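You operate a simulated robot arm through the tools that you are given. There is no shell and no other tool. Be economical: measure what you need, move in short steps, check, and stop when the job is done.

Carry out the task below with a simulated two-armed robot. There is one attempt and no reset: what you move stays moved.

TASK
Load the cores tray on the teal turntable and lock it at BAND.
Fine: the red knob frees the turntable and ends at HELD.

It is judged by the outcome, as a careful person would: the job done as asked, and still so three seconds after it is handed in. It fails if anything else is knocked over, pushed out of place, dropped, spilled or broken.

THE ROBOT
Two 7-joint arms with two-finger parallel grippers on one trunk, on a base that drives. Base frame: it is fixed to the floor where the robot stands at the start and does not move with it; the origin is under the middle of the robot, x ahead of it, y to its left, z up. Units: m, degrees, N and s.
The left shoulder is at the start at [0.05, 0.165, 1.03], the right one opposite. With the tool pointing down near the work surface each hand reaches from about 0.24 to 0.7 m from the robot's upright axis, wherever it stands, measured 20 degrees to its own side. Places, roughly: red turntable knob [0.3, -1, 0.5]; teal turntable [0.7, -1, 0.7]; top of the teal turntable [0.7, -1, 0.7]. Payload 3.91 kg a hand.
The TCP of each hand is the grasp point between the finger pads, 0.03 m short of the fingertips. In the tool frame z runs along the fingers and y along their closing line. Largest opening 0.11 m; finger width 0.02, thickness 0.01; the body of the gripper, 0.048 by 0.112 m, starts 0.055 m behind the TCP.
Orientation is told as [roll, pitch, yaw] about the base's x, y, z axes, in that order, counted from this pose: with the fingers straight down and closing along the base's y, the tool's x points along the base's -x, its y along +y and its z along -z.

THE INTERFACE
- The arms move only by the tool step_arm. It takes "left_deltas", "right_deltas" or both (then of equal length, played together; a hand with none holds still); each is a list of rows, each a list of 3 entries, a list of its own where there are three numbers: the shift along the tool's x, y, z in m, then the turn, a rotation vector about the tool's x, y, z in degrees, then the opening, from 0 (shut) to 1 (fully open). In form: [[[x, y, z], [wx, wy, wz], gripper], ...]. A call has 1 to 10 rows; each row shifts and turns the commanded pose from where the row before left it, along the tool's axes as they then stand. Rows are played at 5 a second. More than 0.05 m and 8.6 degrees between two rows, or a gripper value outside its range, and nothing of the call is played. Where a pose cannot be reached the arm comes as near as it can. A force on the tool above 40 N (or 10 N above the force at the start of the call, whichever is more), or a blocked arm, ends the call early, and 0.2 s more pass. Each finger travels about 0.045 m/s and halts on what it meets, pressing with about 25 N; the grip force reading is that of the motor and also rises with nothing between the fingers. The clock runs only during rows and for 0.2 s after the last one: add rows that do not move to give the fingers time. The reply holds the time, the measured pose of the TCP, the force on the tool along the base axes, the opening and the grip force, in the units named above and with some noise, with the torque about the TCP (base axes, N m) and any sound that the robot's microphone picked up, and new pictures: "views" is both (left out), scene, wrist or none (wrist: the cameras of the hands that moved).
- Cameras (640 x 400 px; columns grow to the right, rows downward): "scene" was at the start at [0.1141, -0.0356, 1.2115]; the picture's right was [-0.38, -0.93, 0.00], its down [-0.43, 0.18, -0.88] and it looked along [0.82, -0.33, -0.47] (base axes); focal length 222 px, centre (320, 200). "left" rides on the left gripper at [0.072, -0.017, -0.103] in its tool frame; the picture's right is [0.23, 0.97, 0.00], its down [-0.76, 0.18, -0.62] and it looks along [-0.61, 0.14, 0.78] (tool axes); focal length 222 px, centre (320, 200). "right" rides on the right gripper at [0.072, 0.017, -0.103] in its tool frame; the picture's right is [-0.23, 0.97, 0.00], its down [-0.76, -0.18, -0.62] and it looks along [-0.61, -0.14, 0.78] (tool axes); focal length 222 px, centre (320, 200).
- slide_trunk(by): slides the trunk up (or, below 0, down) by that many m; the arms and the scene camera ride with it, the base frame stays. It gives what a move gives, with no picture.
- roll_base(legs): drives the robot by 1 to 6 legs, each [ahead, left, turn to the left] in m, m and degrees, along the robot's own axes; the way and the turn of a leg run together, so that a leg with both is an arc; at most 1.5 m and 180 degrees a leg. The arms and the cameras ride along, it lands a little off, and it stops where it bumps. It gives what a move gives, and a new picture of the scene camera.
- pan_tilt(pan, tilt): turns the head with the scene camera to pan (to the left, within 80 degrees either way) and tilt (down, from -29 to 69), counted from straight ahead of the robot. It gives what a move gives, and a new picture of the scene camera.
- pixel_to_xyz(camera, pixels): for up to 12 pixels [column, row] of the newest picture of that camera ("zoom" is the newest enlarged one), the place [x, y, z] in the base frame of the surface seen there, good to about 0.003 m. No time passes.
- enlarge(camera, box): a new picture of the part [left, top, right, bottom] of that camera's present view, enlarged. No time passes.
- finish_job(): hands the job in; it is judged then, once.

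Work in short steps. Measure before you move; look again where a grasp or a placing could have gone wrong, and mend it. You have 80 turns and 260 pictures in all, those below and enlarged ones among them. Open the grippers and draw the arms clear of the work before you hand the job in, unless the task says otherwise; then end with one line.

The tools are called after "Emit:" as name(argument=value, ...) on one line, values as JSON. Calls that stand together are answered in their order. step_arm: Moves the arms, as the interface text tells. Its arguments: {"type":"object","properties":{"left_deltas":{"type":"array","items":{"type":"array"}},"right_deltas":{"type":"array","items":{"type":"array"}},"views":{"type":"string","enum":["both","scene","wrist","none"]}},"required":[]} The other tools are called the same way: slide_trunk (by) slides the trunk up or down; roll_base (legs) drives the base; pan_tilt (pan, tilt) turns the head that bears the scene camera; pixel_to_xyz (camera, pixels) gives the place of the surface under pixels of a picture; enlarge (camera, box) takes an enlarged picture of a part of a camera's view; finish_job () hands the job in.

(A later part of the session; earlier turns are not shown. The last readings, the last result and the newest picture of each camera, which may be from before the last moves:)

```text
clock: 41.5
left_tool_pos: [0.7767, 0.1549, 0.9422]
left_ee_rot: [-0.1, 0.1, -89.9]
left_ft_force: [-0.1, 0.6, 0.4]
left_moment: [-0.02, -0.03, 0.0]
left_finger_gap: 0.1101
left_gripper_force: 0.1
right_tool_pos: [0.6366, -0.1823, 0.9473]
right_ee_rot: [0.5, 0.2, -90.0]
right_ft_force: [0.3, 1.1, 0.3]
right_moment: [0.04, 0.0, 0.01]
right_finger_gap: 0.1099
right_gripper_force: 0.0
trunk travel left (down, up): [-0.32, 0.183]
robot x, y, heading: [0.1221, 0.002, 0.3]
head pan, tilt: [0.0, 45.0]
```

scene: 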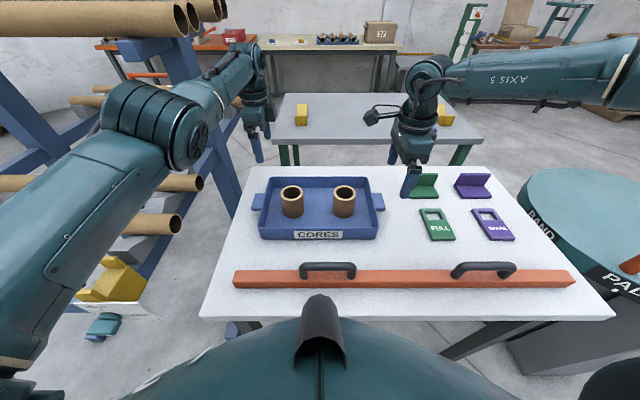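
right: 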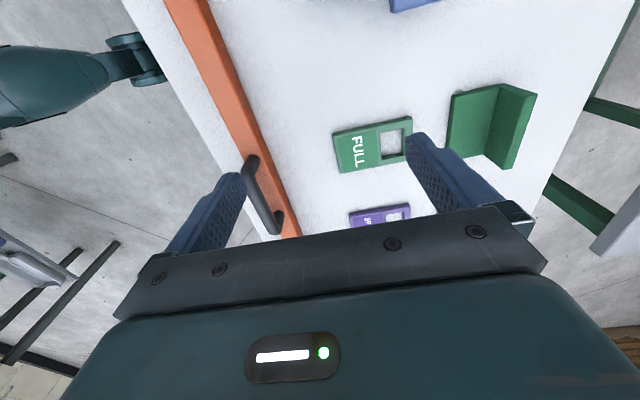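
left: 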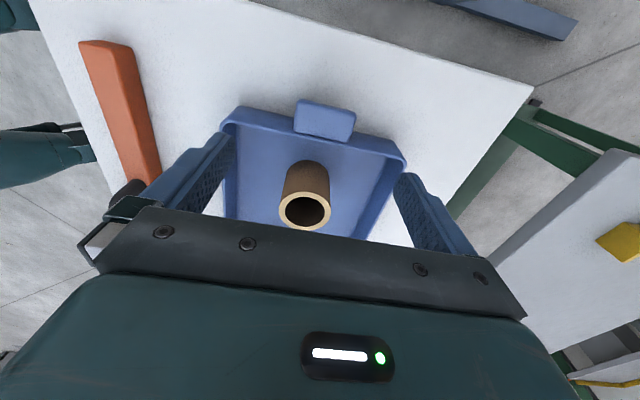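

Both wrists bind at yaw −90 here. I switch plan: grip each end with yaw 0 (one finger outside the ear, one inside the end wall); I turn both hands back to yaw 0.

Emit:
step_arm(left_deltas=[[[0, 0, 0], [0, 0, -8.5], 1], [[0, 0, 0], [0, 0, -8.5], 1], [[0, 0, 0], [0, 0, -8.5], 1], [[0, 0, 0], [0, 0, -8.5], 1], [[0, 0, 0], [0, 0, -8.5], 1], [[0, 0, 0], [0, 0, -8.5], 1], [[0, 0, 0], [0, 0, -8.5], 1], [[0, 0, 0], [0, 0, -8.5], 1], [[0, 0, 0], [0, 0, -8.5], 1], [[0, 0, 0], [0, 0, -8.5], 1]], right_deltas=[[[0, 0, 0], [0, 0, -8.5], 1], [[0, 0, 0], [0, 0, -8.5], 1], [[0, 0, 0], [0, 0, -8.5], 1], [[0, 0, 0], [0, 0, -8.5], 1], [[0, 0, 0], [0, 0, -8.5], 1], [[0, 0, 0], [0, 0, -8.5], 1], [[0, 0, 0], [0, 0, -8.5], 1], [[0, 0, 0], [0, 0, -8.5], 1], [[0, 0, 0], [0, 0, -8.5], 1], [[0, 0, 0], [0, 0, -8.5], 1]], views="none")

Emit:
step_arm(left_deltas=[[[0, 0, 0], [0, 0, -5], 1], [[0.03, 0.003, 0], [0, 0, 0], 1], [[0.03, 0.003, 0], [0, 0, 0], 1], [[0.03, 0.003, 0], [0, 0, 0], 1], [[0.03, 0, 0], [0, 0, 0], 1]], right_deltas=[[[0, 0, 0], [0, 0, -5], 1], [[-0.005, 0.004, 0], [0, 0, 0], 1], [[-0.005, 0.004, 0], [0, 0, 0], 1], [[-0.005, 0.004, 0], [0, 0, 0], 1], [[-0.004, 0.004, 0], [0, 0, 0], 1]], views="scene")

```text
clock: 43.7
left_tool_pos: [0.7758, 0.1544, 0.9429]
left_ee_rot: [0.0, 0.1, -4.9]
left_ft_force: [1.1, -0.2, -0.2]
left_moment: [0.0, -0.01, 0.03]
left_finger_gap: 0.1101
left_gripper_force: 0.1
right_tool_pos: [0.6372, -0.1832, 0.9484]
right_ee_rot: [0.1, -0.6, -4.9]
right_ft_force: [0.1, 0.6, -0.1]
right_moment: [0.0, 0.02, 0.01]
right_finger_gap: 0.1101
right_gripper_force: 0.1
trunk travel left (down, up): [-0.32, 0.183]
robot x, y, heading: [0.1209, -0.0028, -0.3]
head pan, tilt: [0.0, 45.0]
```

```text
clock: 44.9
left_tool_pos: [0.7764, 0.152, 0.9454]
left_ee_rot: [0.1, 0.2, -0.1]
left_ft_force: [-0.5, 0.0, 0.6]
left_moment: [0.01, 0.01, 0.0]
left_finger_gap: 0.1101
left_gripper_force: 0.1
left hand out of reach, approached as far as the arm can: row 2, 3, 4, 5
right_tool_pos: [0.6366, -0.1832, 0.9472]
right_ee_rot: [0.2, -0.6, 0.0]
right_ft_force: [-0.8, -0.3, 0.0]
right_moment: [0.0, 0.02, -0.01]
right_finger_gap: 0.11
right_gripper_force: 0.2
right hand out of reach, approached as far as the arm can: row 2, 3, 4, 5
trunk travel left (down, up): [-0.32, 0.183]
robot x, y, heading: [0.1203, 0.002, -0.1]
head pan, tilt: [0.0, 45.0]
```

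scene: 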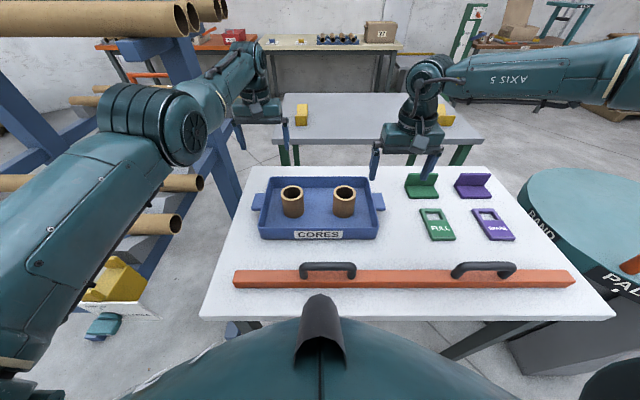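

The left arm is stretched straight and seems stuck in that singular posture. I shake it loose: tilt the hand, pull back, and come sideways.

Emit:
step_arm(left_deltas=[[[0, 0, 0], [0, -8, 0], 1], [[0, 0, 0], [0, -8, 0], 1], [[0, 0, 0], [0, -8, 0], 1], [[0.04, 0, 0], [0, 0, 0], 1], [[0.04, 0, 0], [0, 0, 0], 1], [[0.04, 0, 0], [0, 0, 0], 1]], right_deltas=[[[0.03, -0.02, 0], [0, 0, 0], 1], [[0.03, -0.02, 0], [0, 0, 0], 1], [[0, -0.03, 0], [0, 0, 0], 1], [[0, -0.03, 0], [0, 0, 0], 1], [[0, -0.03, 0], [0, 0, 0], 1], [[0, -0.03, 0], [0, 0, 0], 1]], views="scene")

```text
clock: 46.3
left_tool_pos: [0.8471, 0.1236, 0.8968]
left_ee_rot: [0.1, -23.7, 0.0]
left_ft_force: [0.1, 0.3, 0.0]
left_moment: [-0.01, 0.03, 0.02]
left_finger_gap: 0.1099
left_gripper_force: 0.1
left hand out of reach, approached as far as the arm can: row 1, 2, 3, 4, 5, 6
right_tool_pos: [0.5763, -0.3454, 0.9474]
right_ee_rot: [0.2, -0.6, 0.0]
right_ft_force: [0.5, -0.3, 0.1]
right_moment: [0.03, 0.01, 0.02]
right_finger_gap: 0.11
right_gripper_force: 0.0
trunk travel left (down, up): [-0.32, 0.183]
robot x, y, heading: [0.1177, -0.001, -0.1]
head pan, tilt: [0.0, 45.0]
```

scene: 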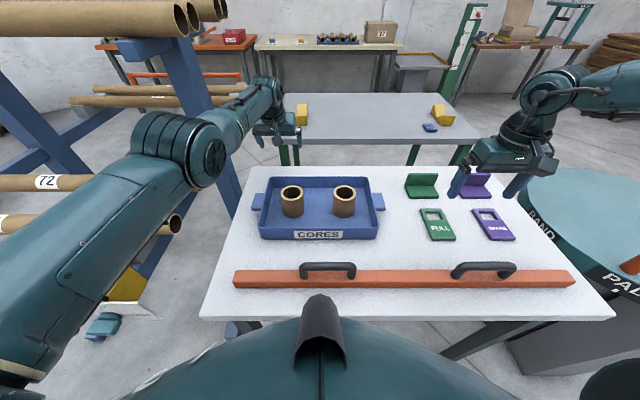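

Still straight. I undo the tilt while lifting and pulling back and outward.

Emit:
step_arm(left_deltas=[[[0, 0, -0.04], [0, 8, 0], 1], [[0, 0, -0.04], [0, 8, 0], 1], [[0, 0, -0.04], [0, 8, 0], 1], [[0.03, 0.03, -0.02], [0, 0, 0], 1], [[0.03, 0.03, -0.02], [0, 0, 0], 1], [[0.03, 0.03, -0.02], [0, 0, 0], 1], [[0.03, 0.0, 0], [0, 0, 0], 1], [[0.03, 0.0, 0], [0, 0, 0], 1]], views="scene")

```text
clock: 48.1
left_tool_pos: [0.609, 0.2254, 1.0632]
left_ee_rot: [0.1, 0.1, -0.1]
left_ft_force: [0.4, -0.1, 0.9]
left_moment: [0.0, -0.01, 0.01]
left_finger_gap: 0.1099
left_gripper_force: 0.1
left hand out of reach, approached as far as the arm can: row 1, 2, 3
right_tool_pos: [0.5776, -0.3443, 0.9471]
right_ee_rot: [0.2, -0.5, 0.1]
right_ft_force: [-1.1, -0.8, 0.3]
right_moment: [-0.01, 0.01, 0.04]
right_finger_gap: 0.11
right_gripper_force: 0.1
trunk travel left (down, up): [-0.32, 0.183]
robot x, y, heading: [0.1208, 0.0006, -0.1]
head pan, tilt: [0.0, 45.0]
```

scene: 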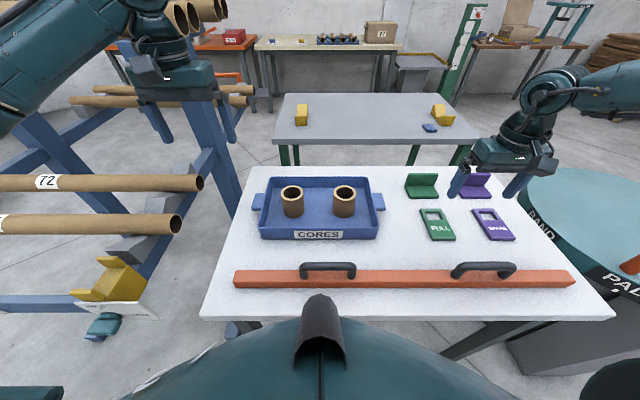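

Left arm is free again (elbow-up, like the right one). I drive 0.05 m closer so both hands have the ears well within range.

Emit:
roll_base(legs=[[0.05, 0, 0]])

Emit:
step_arm(left_deltas=[[[0, -0.02, 0.04], [0, 0, 0], 1], [[0, -0.02, 0.04], [0, 0, 0], 1], [[0, -0.01, 0.03], [0, 0, 0], 1], [[0, -0.01, 0], [0, 0, 0], 1], [[0, 0, 0], [0, 0, 0], 1]], right_deltas=[[[-0.006, 0.036, 0], [0, 0, 0], 1], [[-0.006, 0.036, 0], [0, 0, 0], 1], [[-0.006, 0.036, 0], [0, 0, 0], 1], [[-0.006, 0.036, 0], [0, 0, 0], 1], [[-0.006, 0.036, 0], [0, 0, 0], 1]], views="both")

```text
clock: 49.0
left_tool_pos: [0.6601, 0.2256, 1.0633]
left_ee_rot: [0.1, 0.1, 0.0]
left_ft_force: [1.4, 0.1, 0.4]
left_moment: [-0.02, 0.05, -0.02]
left_finger_gap: 0.1102
left_gripper_force: 0.0
right_tool_pos: [0.6274, -0.344, 0.9471]
right_ee_rot: [0.2, -0.5, 0.0]
right_ft_force: [0.8, 0.3, -0.5]
right_moment: [0.0, 0.02, 0.0]
right_finger_gap: 0.1099
right_gripper_force: 0.1
trunk travel left (down, up): [-0.32, 0.183]
robot x, y, heading: [0.1695, -0.0, 0.0]
head pan, tilt: [0.0, 45.0]
```

scene: 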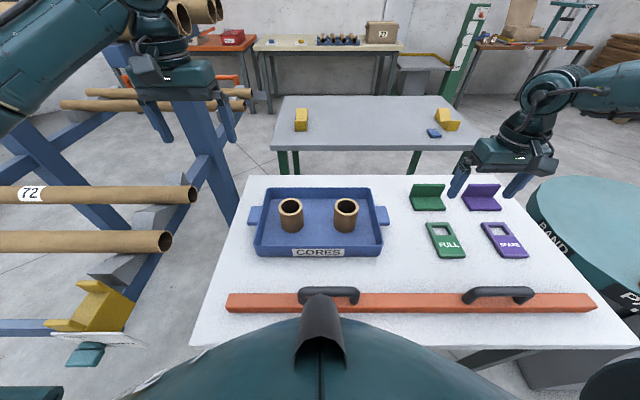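

```text
clock: 50.2
left_tool_pos: [0.6607, 0.1653, 0.9528]
left_ee_rot: [0.2, 0.1, 0.0]
left_ft_force: [-0.4, -0.3, -0.5]
left_moment: [-0.01, -0.01, 0.01]
left_finger_gap: 0.1102
left_gripper_force: 0.0
right_tool_pos: [0.6561, -0.1638, 0.9481]
right_ee_rot: [0.2, -0.6, -0.1]
right_ft_force: [-0.4, 0.1, 0.6]
right_moment: [0.01, 0.01, -0.01]
right_finger_gap: 0.11
right_gripper_force: 0.0
trunk travel left (down, up): [-0.32, 0.183]
robot x, y, heading: [0.1706, -0.0002, 0.1]
head pan, tilt: [0.0, 45.0]
```

scene: 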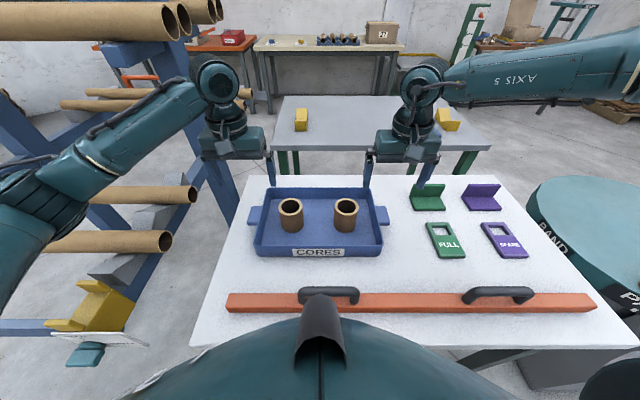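
right: 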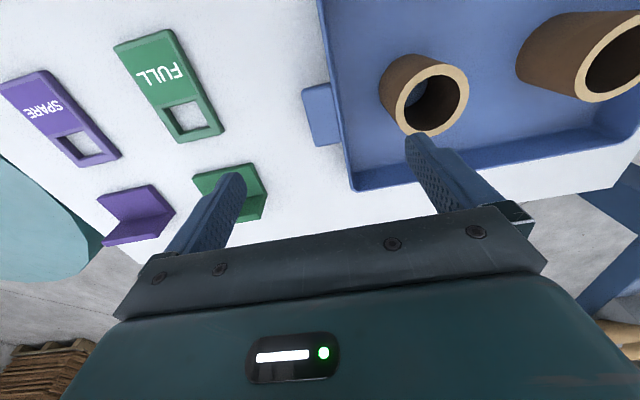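
left: 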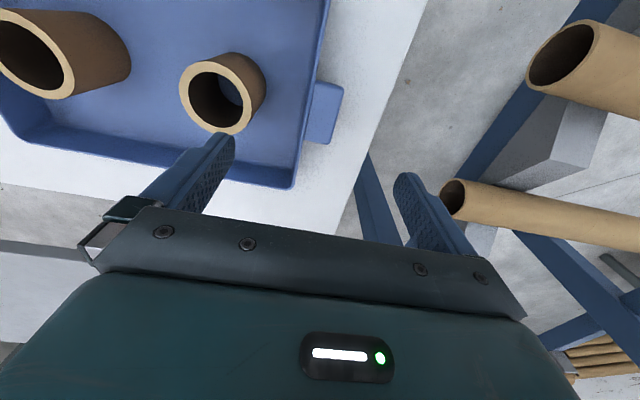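

Both arms are now symmetric above the ears. I turn right to yaw −90 and left to yaw +90 so the fingers close across the 52 mm ears.

Emit:
step_arm(left_deltas=[[[0, 0, 0], [0, 0, -8.5], 1], [[0, 0, 0], [0, 0, -8.5], 1], [[0, 0, 0], [0, 0, -8.5], 1], [[0, 0, 0], [0, 0, -8.5], 1], [[0, 0, 0], [0, 0, -8.5], 1], [[0, 0, 0], [0, 0, -8.5], 1], [[0, 0, 0], [0, 0, -8.5], 1], [[0, 0, 0], [0, 0, -8.5], 1], [[0, 0, 0], [0, 0, -8.5], 1], [[0, 0, 0], [0, 0, -8.5], 1]], right_deltas=[[[0, 0, 0], [0, 0, 8.5], 1], [[0, 0, 0], [0, 0, 8.5], 1], [[0, 0, 0], [0, 0, 8.5], 1], [[0, 0, 0], [0, 0, 8.5], 1], [[0, 0, 0], [0, 0, 8.5], 1], [[0, 0, 0], [0, 0, 8.5], 1], [[0, 0, 0], [0, 0, 8.5], 1], [[0, 0, 0], [0, 0, 8.5], 1], [[0, 0, 0], [0, 0, 8.5], 1], [[0, 0, 0], [0, 0, 8.5], 1]], views="none")

Emit:
step_arm(left_deltas=[[[0, 0, 0], [0, 0, -5], 1], [[0, 0, 0.02], [0, 0, 0], 1]], right_deltas=[[[0, 0, 0], [0, 0, 5], 1], [[0, 0, 0.02], [0, 0, 0], 1]], views="both")

```text
clock: 52.4
left_tool_pos: [0.6601, 0.1664, 0.9532]
left_ee_rot: [0.1, -0.1, 85.2]
left_ft_force: [-0.3, -0.3, -0.2]
left_moment: [0.01, 0.02, 0.0]
left_finger_gap: 0.1102
left_gripper_force: 0.0
right_tool_pos: [0.6573, -0.1632, 0.9502]
right_ee_rot: [0.5, 0.0, -85.2]
right_ft_force: [0.6, -0.1, 0.0]
right_moment: [0.0, -0.01, 0.02]
right_finger_gap: 0.11
right_gripper_force: 0.0
trunk travel left (down, up): [-0.32, 0.183]
robot x, y, heading: [0.1713, -0.0023, 0.2]
head pan, tilt: [0.0, 45.0]
```

```text
clock: 53.0
left_tool_pos: [0.6595, 0.1664, 0.9336]
left_ee_rot: [0.2, 0.0, 90.0]
left_ft_force: [-0.3, 0.2, 0.4]
left_moment: [-0.01, -0.02, 0.02]
left_finger_gap: 0.1101
left_gripper_force: 0.1
right_tool_pos: [0.6585, -0.1635, 0.9284]
right_ee_rot: [0.5, 0.1, -90.1]
right_ft_force: [-0.4, -0.1, -0.5]
right_moment: [0.01, 0.0, -0.04]
right_finger_gap: 0.1098
right_gripper_force: 0.1
trunk travel left (down, up): [-0.32, 0.183]
robot x, y, heading: [0.1702, 0.003, -0.0]
head pan, tilt: [0.0, 45.0]
```

scene: 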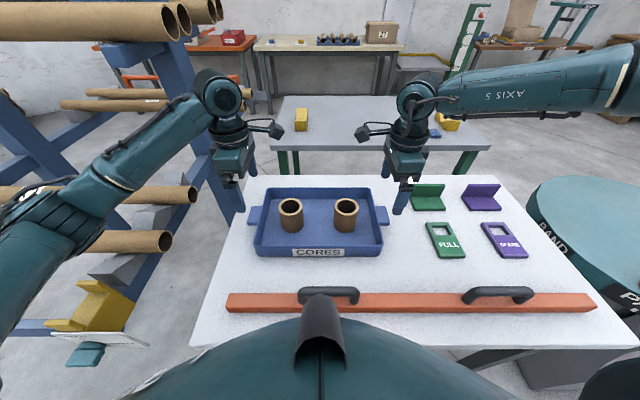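
right: 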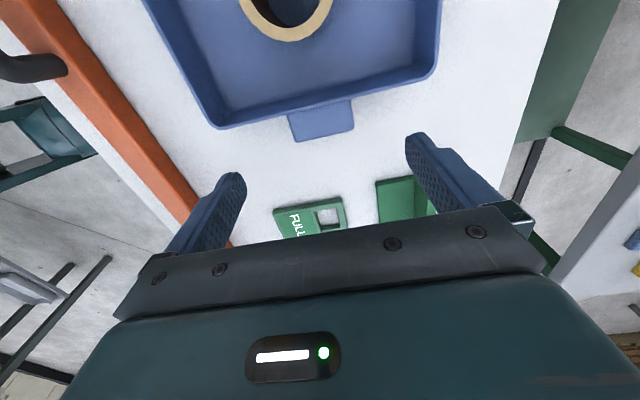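
left: 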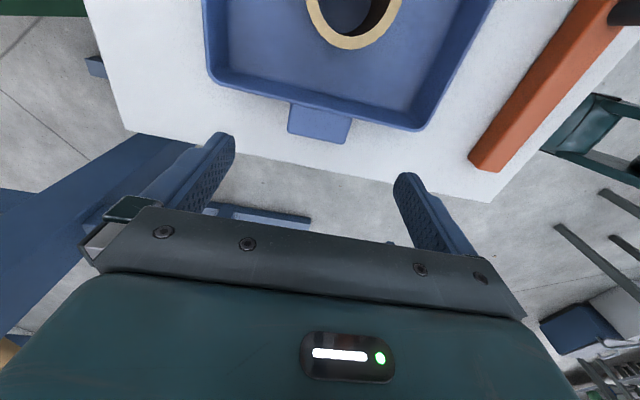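

Both hands are turned. I measure the ears from the wrist cameras (right ear around (320,120), left ear around (320,122)).

Emit:
pixel_to_xyz(camera="right", pixels=[[292, 118], [350, 108], [296, 138], [353, 130], [322, 122]])

Emit:
pixel_to_xyz(camera="left", pixels=[[293, 108], [350, 122], [290, 130], [343, 142], [320, 122]])

```text
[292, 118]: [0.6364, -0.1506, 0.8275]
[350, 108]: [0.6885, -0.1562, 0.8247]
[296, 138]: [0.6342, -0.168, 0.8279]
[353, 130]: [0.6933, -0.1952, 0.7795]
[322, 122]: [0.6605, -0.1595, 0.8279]
```

```text
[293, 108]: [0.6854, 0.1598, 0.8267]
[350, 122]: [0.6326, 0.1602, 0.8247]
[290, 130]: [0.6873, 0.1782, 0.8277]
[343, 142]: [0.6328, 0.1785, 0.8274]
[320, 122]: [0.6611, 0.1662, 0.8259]
```

Ear centres are at x≈0.660, y≈±0.165, matching the hands. I level the left hand, then lower the trunk 0.108 to bring the TCPs to z≈0.82.

Emit:
step_arm(left_deltas=[[[0, 0, 0.005], [0, 0, 0], 1]], views="none")

Emit:
slide_trunk(by=-0.107)

Emit:
enlarge(camera="scene", box=[200, 120, 440, 270])

```text
clock: 53.4
left_tool_pos: [0.6589, 0.1652, 0.9282]
left_ee_rot: [0.2, 0.0, 90.1]
left_ft_force: [1.0, -0.8, -0.3]
left_moment: [0.0, 0.03, 0.0]
left_finger_gap: 0.1101
left_gripper_force: 0.1
right_tool_pos: [0.6569, -0.1643, 0.9286]
right_ee_rot: [0.5, 0.2, -90.0]
right_ft_force: [-0.4, 0.9, 0.2]
right_moment: [-0.01, -0.01, 0.03]
right_finger_gap: 0.1102
right_gripper_force: 0.1
trunk travel left (down, up): [-0.32, 0.183]
robot x, y, heading: [0.1709, -0.0008, -0.1]
head pan, tilt: [0.0, 45.0]
```

```text
clock: 54.8
left_tool_pos: [0.6584, 0.163, 0.8213]
left_ee_rot: [-0.1, -0.2, 90.0]
left_ft_force: [-0.2, 0.4, 0.1]
left_moment: [-0.02, 0.0, 0.01]
left_finger_gap: 0.1102
left_gripper_force: 0.1
right_tool_pos: [0.6562, -0.1649, 0.8226]
right_ee_rot: [0.5, 0.3, -90.0]
right_ft_force: [0.7, -0.2, 0.7]
right_moment: [-0.01, -0.02, -0.04]
right_finger_gap: 0.1097
right_gripper_force: 0.2
trunk travel left (down, up): [-0.213, 0.29]
robot x, y, heading: [0.1687, -0.0023, -0.1]
head pan, tilt: [0.0, 45.0]
```

```text
2.67 times, centred on (320, 195) of scene
```

zoom: 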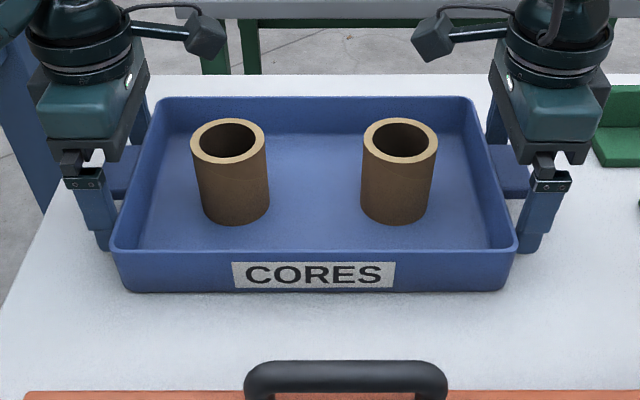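

Fingers straddle both ears well. I close both grippers together.

Emit:
step_arm(left_deltas=[[[0, 0, 0], [0, 0, 0], 0], [[0, 0, 0], [0, 0, 0], 0], [[0, 0, 0], [0, 0, 0], 0], [[0, 0, 0], [0, 0, 0], 0], [[0, 0, 0], [0, 0, 0], 0], [[0, 0, 0], [0, 0, 0], 0], [[0, 0, 0], [0, 0, 0], 0]], right_deltas=[[[0, 0, 0], [0, 0, 0], 0], [[0, 0, 0], [0, 0, 0], 0], [[0, 0, 0], [0, 0, 0], 0], [[0, 0, 0], [0, 0, 0], 0], [[0, 0, 0], [0, 0, 0], 0], [[0, 0, 0], [0, 0, 0], 0], [[0, 0, 0], [0, 0, 0], 0]], views="none")

Emit:
slide_trunk(by=0.03)

Emit:
enlarge(camera="scene", box=[200, 120, 440, 270])

```text
clock: 56.4
left_tool_pos: [0.659, 0.1638, 0.822]
left_ee_rot: [0.0, -0.1, 89.9]
left_ft_force: [-1.7, 0.2, 1.8]
left_moment: [-0.05, -0.12, -0.3]
left_finger_gap: 0.0598
left_gripper_force: 25.4
right_tool_pos: [0.6555, -0.166, 0.821]
right_ee_rot: [0.6, 0.3, -90.0]
right_ft_force: [1.6, -0.1, 0.6]
right_moment: [-0.09, 0.09, -0.25]
right_finger_gap: 0.0598
right_gripper_force: 24.9
trunk travel left (down, up): [-0.213, 0.29]
robot x, y, heading: [0.1677, 0.0013, 0.1]
head pan, tilt: [0.0, 45.0]
```

```text
clock: 57.1
left_tool_pos: [0.6592, 0.1672, 0.8521]
left_ee_rot: [0.0, -0.2, 90.1]
left_ft_force: [1.9, 2.3, 5.7]
left_moment: [0.14, 0.34, -0.11]
left_finger_gap: 0.0598
left_gripper_force: 25.6
right_tool_pos: [0.6566, -0.1634, 0.8517]
right_ee_rot: [0.5, 0.2, -90.0]
right_ft_force: [-0.6, 0.6, 6.5]
right_moment: [-0.26, 0.4, 0.03]
right_finger_gap: 0.0595
right_gripper_force: 24.8
trunk travel left (down, up): [-0.243, 0.26]
robot x, y, heading: [0.1717, -0.0007, 0.2]
head pan, tilt: [0.0, 45.0]
```

```text
2.67 times, centred on (320, 195) of scene
```

zoom: 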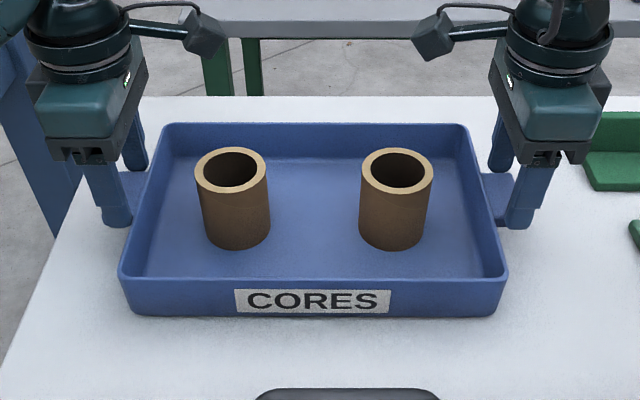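

Tray is lifted level, about 6 N per hand. I raise it another 0.10 m and look to the right for the driving path (I want to place it from the free −y side of the turntable, away from console and peg).

Emit:
slide_trunk(by=0.1)

Emit:
pan_tilt(pan=-78, tilt=25)

```text
clock: 58.5
left_tool_pos: [0.6597, 0.1658, 0.951]
left_ee_rot: [0.2, -0.1, 90.0]
left_ft_force: [1.0, 4.2, -4.5]
left_moment: [0.36, -0.1, 0.27]
left_finger_gap: 0.0596
left_gripper_force: 25.3
right_tool_pos: [0.6576, -0.164, 0.9508]
right_ee_rot: [0.6, 0.1, -89.9]
right_ft_force: [-1.6, -4.5, -1.0]
right_moment: [0.11, 0.13, 0.12]
right_finger_gap: 0.06
right_gripper_force: 25.4
trunk travel left (down, up): [-0.343, 0.16]
robot x, y, heading: [0.1724, 0.0, -0.1]
head pan, tilt: [0.0, 45.0]
```

```text
clock: 60.0
left_tool_pos: [0.6601, 0.1667, 0.9512]
left_ee_rot: [0.0, -0.2, 90.0]
left_ft_force: [-1.0, 7.0, -2.8]
left_moment: [0.44, 0.02, -0.1]
left_finger_gap: 0.0596
left_gripper_force: 25.7
right_tool_pos: [0.6581, -0.1641, 0.951]
right_ee_rot: [0.4, 0.1, -90.1]
right_ft_force: [0.4, -7.0, -1.9]
right_moment: [-0.18, 0.03, -0.02]
right_finger_gap: 0.0596
right_gripper_force: 25.6
trunk travel left (down, up): [-0.343, 0.16]
robot x, y, heading: [0.1714, 0.0012, 0.1]
head pan, tilt: [-78.0, 25.0]
```

scene: 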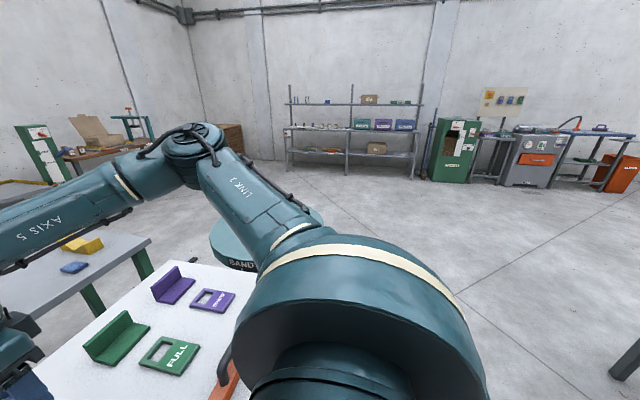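

The force readings changed after lifting, so I check the tray before driving.

Emit:
pan_tilt(pan=0, tilt=45)

```text
clock: 61.5
left_tool_pos: [0.6606, 0.165, 0.9507]
left_ee_rot: [0.1, -0.1, 90.0]
left_ft_force: [-1.6, 9.7, -1.7]
left_moment: [0.27, 0.08, -0.36]
left_finger_gap: 0.0595
left_gripper_force: 24.8
right_tool_pos: [0.6579, -0.1638, 0.9508]
right_ee_rot: [0.6, 0.0, -90.1]
right_ft_force: [1.1, -9.2, -2.7]
right_moment: [-0.33, -0.07, -0.24]
right_finger_gap: 0.0596
right_gripper_force: 25.2
trunk travel left (down, up): [-0.343, 0.16]
robot x, y, heading: [0.1674, -0.0024, 0.1]
head pan, tilt: [0.0, 45.0]
```

scene: 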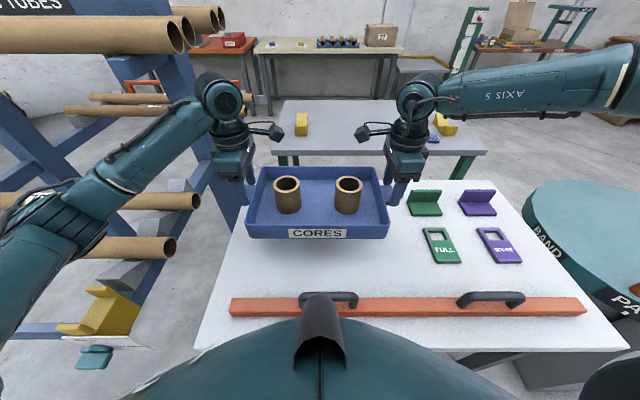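

The tray is level and intact, but a sideways squeeze of ~9 N has built up between the hands. I relieve it by moving each hand 1 mm outward.

Emit:
step_arm(left_deltas=[[[-0.001, 0, 0], [0, 0, 0], 0], [[0, 0, 0], [0, 0, 0], 0], [[0, 0, 0], [0, 0, 0], 0]], right_deltas=[[[-0.001, 0, 0], [0, 0, 0], 0], [[0, 0, 0], [0, 0, 0], 0], [[0, 0, 0], [0, 0, 0], 0]], views="none")

Emit:
step_arm(left_deltas=[[[0, 0, 0], [0, 0, 0], 0], [[0, 0, 0], [0, 0, 0], 0], [[0, 0, 0], [0, 0, 0], 0], [[0, 0, 0], [0, 0, 0], 0], [[0, 0, 0], [0, 0, 0], 0]], views="none")

```text
clock: 62.3
left_tool_pos: [0.6596, 0.1658, 0.9515]
left_ee_rot: [0.0, -0.1, 89.8]
left_ft_force: [-2.1, 1.5, -2.2]
left_moment: [0.4, -0.01, 0.0]
left_finger_gap: 0.0599
left_gripper_force: 25.5
right_tool_pos: [0.6565, -0.1639, 0.951]
right_ee_rot: [0.6, 0.2, -90.0]
right_ft_force: [2.4, -0.2, -1.5]
right_moment: [-0.35, 0.01, -0.52]
right_finger_gap: 0.0595
right_gripper_force: 25.2
trunk travel left (down, up): [-0.343, 0.16]
robot x, y, heading: [0.1696, -0.0006, 0.0]
head pan, tilt: [0.0, 45.0]
```

```text
clock: 63.5
left_tool_pos: [0.6596, 0.1659, 0.9507]
left_ee_rot: [0.1, -0.1, 89.9]
left_ft_force: [-0.6, -6.4, -2.4]
left_moment: [-0.2, 0.0, -0.12]
left_finger_gap: 0.0596
left_gripper_force: 24.9
right_tool_pos: [0.6578, -0.1631, 0.9513]
right_ee_rot: [0.4, 0.1, -90.0]
right_ft_force: [0.0, 5.8, -1.3]
right_moment: [0.29, -0.01, -0.21]
right_finger_gap: 0.06
right_gripper_force: 25.0
trunk travel left (down, up): [-0.343, 0.16]
robot x, y, heading: [0.1714, -0.0014, 0.2]
head pan, tilt: [0.0, 45.0]
```

Forces are small. I drive: first right 0.4 (away from the tube rack), then back 0.42, then right toward y≈-1.75.

Emit:
roll_base(legs=[[0, -0.4, 0], [-0.42, 0, 0], [0, -0.7, 0], [0, -0.65, 0]])

```text
clock: 65.9
left_tool_pos: [0.6556, -0.1903, 0.9501]
left_ee_rot: [0.2, 0.0, 91.0]
left_ft_force: [0.1, -0.7, -1.4]
left_moment: [0.02, -0.08, -0.03]
left_finger_gap: 0.0597
left_gripper_force: 25.5
right_tool_pos: [0.6584, -0.5201, 0.9507]
right_ee_rot: [0.3, 0.3, -88.9]
right_ft_force: [-0.1, 0.6, -2.6]
right_moment: [0.0, 0.1, -0.09]
right_finger_gap: 0.0594
right_gripper_force: 25.4
trunk travel left (down, up): [-0.343, 0.16]
robot x, y, heading: [0.1703, -0.3625, 1.0]
head pan, tilt: [0.0, 45.0]
stopped in leg 1: the robot was blocked; the commanded pose is now the measured one
```

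scene: 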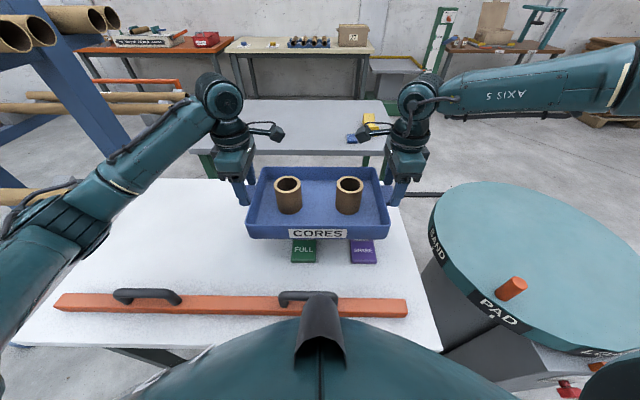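

Blocked after 0.36 m, probably by the table leg near the base. I back off straight from here and then continue right.

Emit:
roll_base(legs=[[0, 0.03, 0], [-0.45, 0, -1]])

```text
clock: 69.0
left_tool_pos: [0.2081, -0.1734, 0.9524]
left_ee_rot: [0.1, -0.1, 89.7]
left_ft_force: [-0.7, -0.1, -1.1]
left_moment: [-0.06, -0.01, -0.17]
left_finger_gap: 0.0597
left_gripper_force: 24.8
right_tool_pos: [0.2059, -0.5045, 0.9518]
right_ee_rot: [0.6, 0.3, -90.1]
right_ft_force: [1.3, 0.2, -2.0]
right_moment: [-0.01, -0.03, -0.19]
right_finger_gap: 0.0597
right_gripper_force: 24.6
trunk travel left (down, up): [-0.343, 0.16]
robot x, y, heading: [-0.281, -0.3359, -0.3]
head pan, tilt: [0.0, 45.0]
```

scene: 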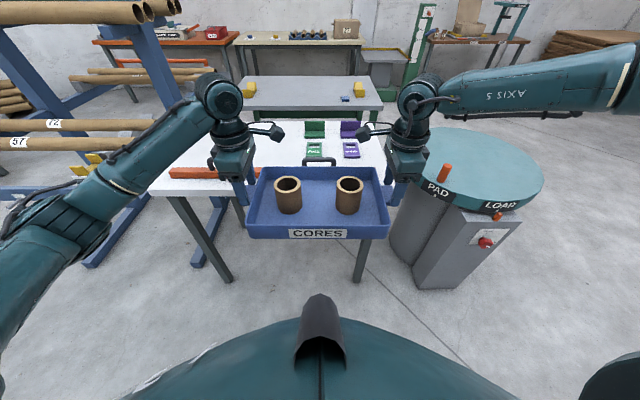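

The tray is fine. From here I measure the disc rim and console, and zoom on the control panel.

Emit:
pixel_to_xyz(camera="scene", pixels=[[430, 170], [500, 145], [543, 180], [480, 128], [440, 182], [470, 195], [527, 196], [535, 160], [518, 222], [440, 285], [487, 243], [497, 214]])

Emit:
enlarge(camera="scene", box=[400, 150, 560, 290])

Emit:
enlarge(camera="scene", box=[460, 215, 520, 265])

```text
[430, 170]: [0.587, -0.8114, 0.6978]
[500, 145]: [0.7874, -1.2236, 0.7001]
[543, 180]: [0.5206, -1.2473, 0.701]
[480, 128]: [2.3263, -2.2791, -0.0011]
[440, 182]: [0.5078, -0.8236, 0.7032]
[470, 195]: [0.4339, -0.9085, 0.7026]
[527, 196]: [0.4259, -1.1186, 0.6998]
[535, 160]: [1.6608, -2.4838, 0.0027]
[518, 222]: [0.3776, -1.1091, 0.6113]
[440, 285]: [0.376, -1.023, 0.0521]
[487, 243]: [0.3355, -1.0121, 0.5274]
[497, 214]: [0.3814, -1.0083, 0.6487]
```

```text
2.86 times, centred on (480, 220) of scene
```

zoom: 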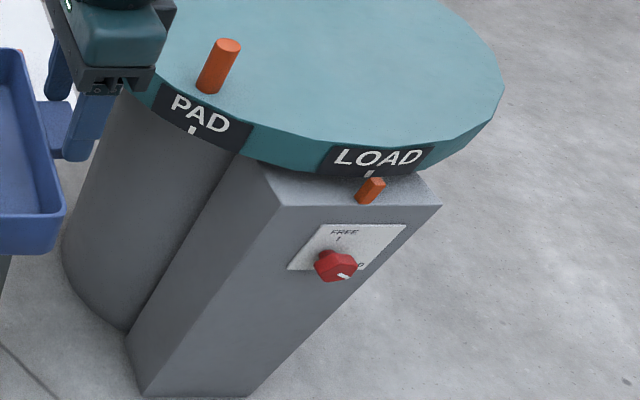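

```text
8.00 times, centred on (490, 240) of scene
```

zoom: 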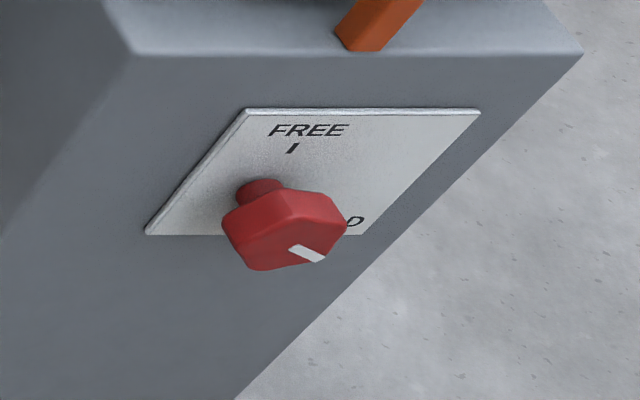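

HELD is on the right of the panel (the current pointer), FREE on top. Disc centre ≈(0.70,-1.01), radius ≈0.285. I drive right 1.4, ahead 0.98, then turn left 90 toward the disc.

Emit:
roll_base(legs=[[0, -0.7, 0], [0, -0.7, 0], [0.5, 0, 0], [0.48, 0, 0]])

Emit:
roll_base(legs=[[0, 0, 45], [0, 0, 45]])

```text
clock: 81.4
left_tool_pos: [1.2049, -1.5769, 0.9506]
left_ee_rot: [0.2, 0.0, 90.3]
left_ft_force: [-0.6, -0.3, -2.1]
left_moment: [0.01, 0.01, -0.08]
left_finger_gap: 0.0598
left_gripper_force: 25.6
right_tool_pos: [1.2044, -1.9086, 0.9503]
right_ee_rot: [0.4, 0.3, -89.6]
right_ft_force: [0.7, 0.7, -2.2]
right_moment: [-0.03, -0.01, -0.14]
right_finger_gap: 0.0598
right_gripper_force: 24.5
trunk travel left (down, up): [-0.343, 0.16]
robot x, y, heading: [0.7154, -1.7486, 0.5]
head pan, tilt: [0.0, 45.0]
```

scene: 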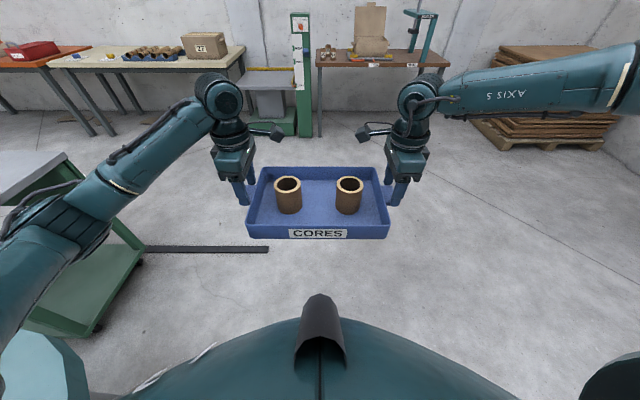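

```text
clock: 86.0
left_tool_pos: [0.5349, -1.2628, 0.9503]
left_ee_rot: [0.1, 0.1, -178.3]
left_ft_force: [0.6, -0.7, -2.8]
left_moment: [0.01, -0.02, -0.14]
left_finger_gap: 0.0594
left_gripper_force: 24.5
right_tool_pos: [0.8653, -1.2548, 0.9508]
right_ee_rot: [0.5, 0.3, 1.8]
right_ft_force: [-0.4, 0.7, -2.7]
right_moment: [0.04, 0.0, -0.15]
right_finger_gap: 0.0595
right_gripper_force: 25.0
trunk travel left (down, up): [-0.343, 0.16]
robot x, y, heading: [0.7125, -1.7457, 91.9]
head pan, tilt: [0.0, 45.0]
```

scene: 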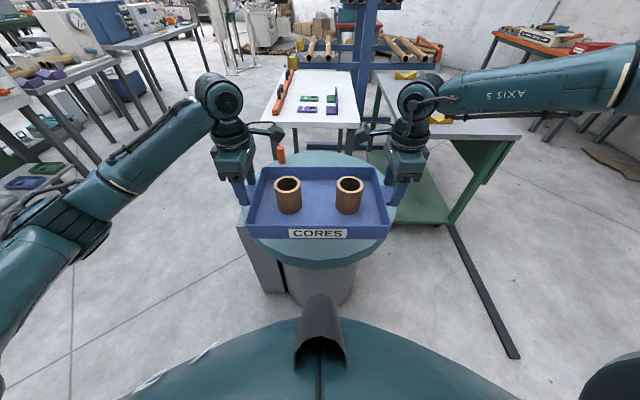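

The tray is now partly over the turntable. I measure its rim from this side to centre it.

Emit:
pixel_to_xyz(camera="scene", pixels=[[318, 260], [370, 250], [270, 252], [247, 237], [393, 225], [320, 155], [300, 262], [281, 152], [355, 158], [260, 165]])

Emit:
enlarge(camera="scene", box=[220, 130, 420, 280])

```text
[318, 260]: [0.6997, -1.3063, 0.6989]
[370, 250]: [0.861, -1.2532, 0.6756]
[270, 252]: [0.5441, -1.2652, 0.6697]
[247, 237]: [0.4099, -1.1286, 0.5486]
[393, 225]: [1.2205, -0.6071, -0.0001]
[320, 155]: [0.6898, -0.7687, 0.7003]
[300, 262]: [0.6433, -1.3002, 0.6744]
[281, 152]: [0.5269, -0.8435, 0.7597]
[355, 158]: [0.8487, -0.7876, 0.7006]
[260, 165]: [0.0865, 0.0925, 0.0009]
```

```text
2.67 times, centred on (320, 205) of scene
```

zoom: 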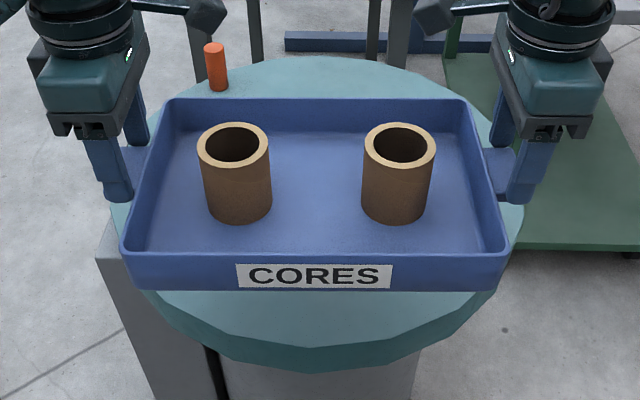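

Disc centre ≈(0.70,-1.005), r≈0.3; the tray centre is at (0.70,-1.26). I drive ahead 0.235 m with a small heading correction.

Emit:
roll_base(legs=[[0.235, 0, -1.9]])

```text
clock: 87.7
left_tool_pos: [0.5487, -1.0261, 0.9501]
left_ee_rot: [0.2, 0.0, 179.7]
left_ft_force: [0.2, -0.6, -1.7]
left_moment: [0.01, -0.06, 0.0]
left_finger_gap: 0.0597
left_gripper_force: 24.6
right_tool_pos: [0.8788, -1.0269, 0.9507]
right_ee_rot: [0.4, 0.3, -0.2]
right_ft_force: [-0.5, 0.1, -3.2]
right_moment: [-0.01, -0.02, -0.14]
right_finger_gap: 0.0597
right_gripper_force: 24.9
trunk travel left (down, up): [-0.343, 0.16]
robot x, y, heading: [0.7137, -1.5159, 90.1]
head pan, tilt: [0.0, 45.0]
```

scene: 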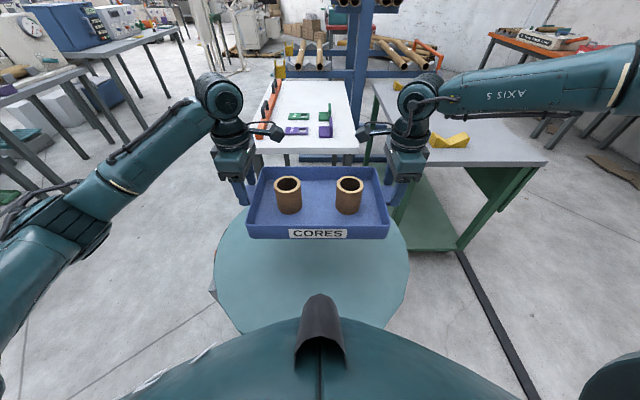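

Tray is centred over the disc at (0.714,-1.027). I lower with the trunk to just above the surface (touchdown expected at TCP z≈0.743).

Emit:
slide_trunk(by=-0.195)

Emit:
slide_trunk(by=-0.01)

Emit:
enlarge(camera="scene", box=[210, 130, 430, 280])

```text
clock: 89.8
left_tool_pos: [0.548, -1.0271, 0.7586]
left_ee_rot: [-0.3, 0.2, 179.9]
left_ft_force: [1.0, 2.2, 16.1]
left_moment: [0.06, -0.15, -0.11]
left_finger_gap: 0.0597
left_gripper_force: 25.4
right_tool_pos: [0.8772, -1.0282, 0.7585]
right_ee_rot: [0.9, 0.5, -0.2]
right_ft_force: [-0.9, 2.8, 19.5]
right_moment: [-0.22, 0.09, -0.09]
right_finger_gap: 0.0599
right_gripper_force: 26.1
trunk travel left (down, up): [-0.148, 0.355]
robot x, y, heading: [0.7136, -1.5127, 89.8]
head pan, tilt: [0.0, 45.0]
```

```text
clock: 90.4
left_tool_pos: [0.5484, -1.0262, 0.7511]
left_ee_rot: [-0.5, 0.0, 179.8]
left_ft_force: [0.6, -0.2, 15.7]
left_moment: [-1.01, 0.68, 0.17]
left_finger_gap: 0.0595
left_gripper_force: 24.8
right_tool_pos: [0.8785, -1.0275, 0.7509]
right_ee_rot: [1.2, 0.4, -0.1]
right_ft_force: [0.2, -1.5, 13.2]
right_moment: [-0.44, -0.73, 0.05]
right_finger_gap: 0.0598
right_gripper_force: 25.1
trunk travel left (down, up): [-0.138, 0.365]
robot x, y, heading: [0.7113, -1.5112, 89.9]
head pan, tilt: [0.0, 45.0]
stopped: the force on the tool passed its limit (the readings are from after the stop); the commanded pose is now the measured one
```

```text
2.67 times, centred on (320, 205) of scene
```

zoom: 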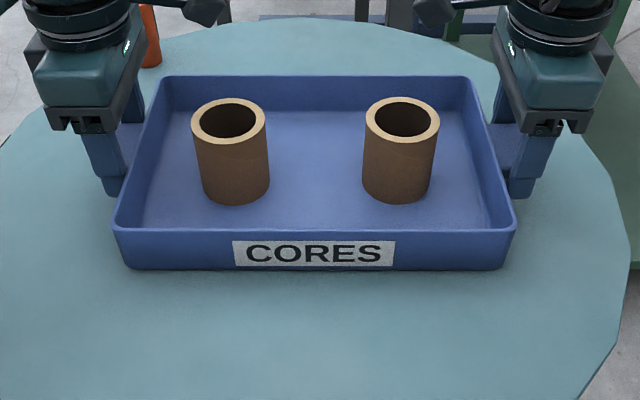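

The tray touched (contact force ~15 N). I verify that it really rests on the disc.

Emit:
pixel_to_xyz(camera="zoom", pixels=[[315, 265], [315, 290], [315, 180], [315, 238], [130, 262], [500, 262], [142, 40], [120, 290]])

Emit:
enlarge(camera="scene", box=[245, 205, 395, 245])

```text
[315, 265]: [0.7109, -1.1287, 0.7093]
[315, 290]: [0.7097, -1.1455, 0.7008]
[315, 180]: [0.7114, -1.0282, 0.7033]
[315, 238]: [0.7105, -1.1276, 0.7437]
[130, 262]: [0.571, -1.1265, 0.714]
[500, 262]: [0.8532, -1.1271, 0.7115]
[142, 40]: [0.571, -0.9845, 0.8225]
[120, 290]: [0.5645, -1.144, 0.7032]
```

```text
4.27 times, centred on (320, 225) of scene
```

zoom: 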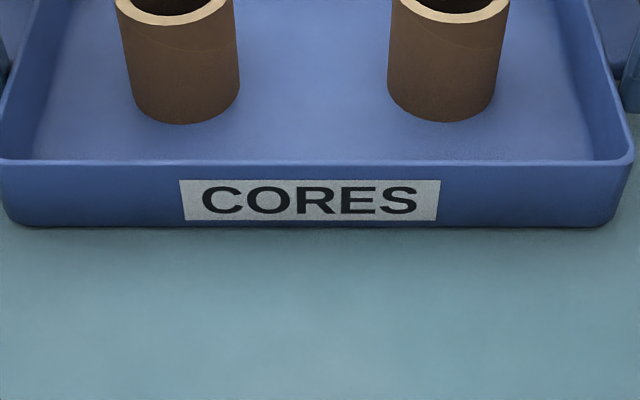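

It rests on the disc (floor 0.703, disc 0.701). I release both grippers.

Emit:
step_arm(left_deltas=[[[0, 0, 0], [0, 0, 0], 1], [[0, 0, 0], [0, 0, 0], 1], [[0, 0, 0], [0, 0, 0], 1], [[0, 0, 0], [0, 0, 0], 1], [[0, 0, 0], [0, 0, 0], 1], [[0, 0, 0], [0, 0, 0], 1]], right_deltas=[[[0, 0, 0], [0, 0, 0], 1], [[0, 0, 0], [0, 0, 0], 1], [[0, 0, 0], [0, 0, 0], 1], [[0, 0, 0], [0, 0, 0], 1], [[0, 0, 0], [0, 0, 0], 1], [[0, 0, 0], [0, 0, 0], 1]], views="none")

Emit:
slide_trunk(by=0.2)

Emit:
enlarge(camera="scene", box=[190, 130, 450, 330])

```text
clock: 91.8
left_tool_pos: [0.5465, -1.0252, 0.7501]
left_ee_rot: [-0.1, 0.1, 179.9]
left_ft_force: [0.4, 0.7, 0.1]
left_moment: [0.03, 0.0, -0.03]
left_finger_gap: 0.1101
left_gripper_force: 0.2
right_tool_pos: [0.8781, -1.0265, 0.7482]
right_ee_rot: [0.9, 0.4, -0.2]
right_ft_force: [0.1, 0.1, 0.4]
right_moment: [0.01, -0.01, 0.0]
right_finger_gap: 0.1099
right_gripper_force: 0.1
trunk travel left (down, up): [-0.138, 0.365]
robot x, y, heading: [0.7138, -1.5153, 89.7]
head pan, tilt: [0.0, 45.0]
```

```text
clock: 94.0
left_tool_pos: [0.548, -1.0238, 0.949]
left_ee_rot: [-0.2, 0.1, 179.7]
left_ft_force: [-0.1, 0.1, 0.3]
left_moment: [0.0, 0.01, 0.0]
left_finger_gap: 0.11
left_gripper_force: 0.1
right_tool_pos: [0.8781, -1.0263, 0.949]
right_ee_rot: [1.0, 0.4, -0.1]
right_ft_force: [-0.1, 0.1, -0.3]
right_moment: [0.04, 0.01, -0.01]
right_finger_gap: 0.1102
right_gripper_force: 0.0
trunk travel left (down, up): [-0.338, 0.165]
robot x, y, heading: [0.7135, -1.5145, 89.6]
head pan, tilt: [0.0, 45.0]
```

```text
2.00 times, centred on (320, 230) of scene
```

zoom: 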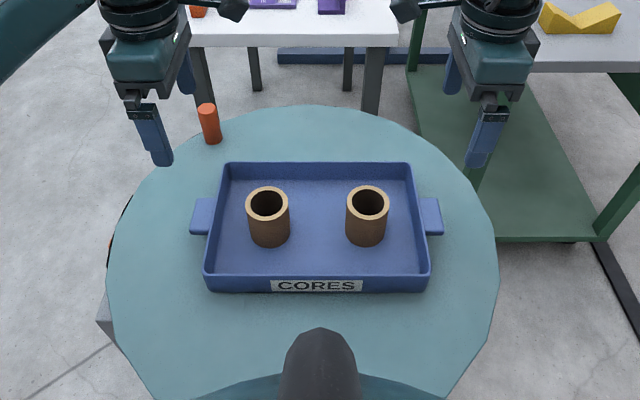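

The tray sits well clear of the peg. Now I back off, turn to face +x again and go to the console side.

Emit:
roll_base(legs=[[-0.28, 0, 0], [0, 0, -45], [0, 0, -45], [-1.2, 0, 0]])

Emit:
pan_tilt(pan=30, tilt=35)

```text
clock: 105.6
left_tool_pos: [0.0263, -1.6138, 0.9502]
left_ee_rot: [-0.2, 0.1, 89.1]
left_ft_force: [-0.4, -0.6, 0.2]
left_moment: [0.0, 0.03, 0.01]
left_finger_gap: 0.1103
left_gripper_force: 0.1
right_tool_pos: [0.0203, -1.9445, 0.9488]
right_ee_rot: [1.0, 0.4, -90.8]
right_ft_force: [-0.1, -0.7, -0.7]
right_moment: [0.03, -0.01, -0.02]
right_finger_gap: 0.1098
right_gripper_force: 0.1
trunk travel left (down, up): [-0.338, 0.165]
robot x, y, heading: [-0.4653, -1.7719, -0.8]
head pan, tilt: [0.0, 45.0]
```

scene: 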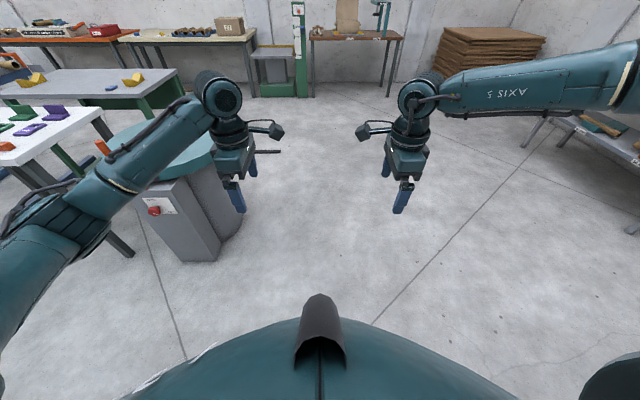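

```text
clock: 106.6
left_tool_pos: [0.0277, -1.6153, 0.9481]
left_ee_rot: [-0.2, 0.1, 89.0]
left_ft_force: [0.2, -0.4, 0.1]
left_moment: [0.01, 0.03, -0.01]
left_finger_gap: 0.1102
left_gripper_force: 0.1
right_tool_pos: [0.0206, -1.9447, 0.949]
right_ee_rot: [0.9, 0.4, -90.9]
right_ft_force: [0.2, -0.7, 0.4]
right_moment: [-0.03, -0.01, 0.02]
right_finger_gap: 0.1101
right_gripper_force: 0.0
trunk travel left (down, up): [-0.338, 0.165]
robot x, y, heading: [-0.4669, -1.7726, -1.0]
head pan, tilt: [30.0, 35.0]
```

scene: 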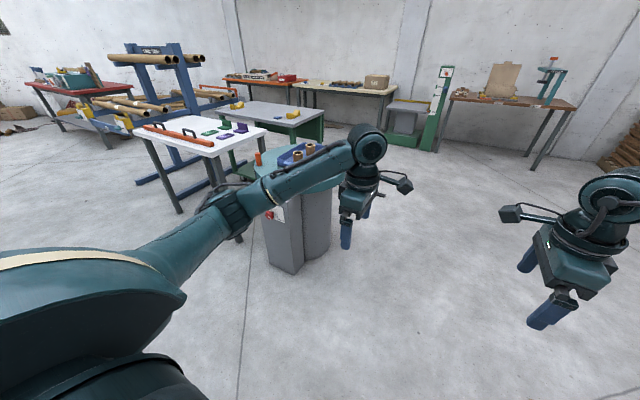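

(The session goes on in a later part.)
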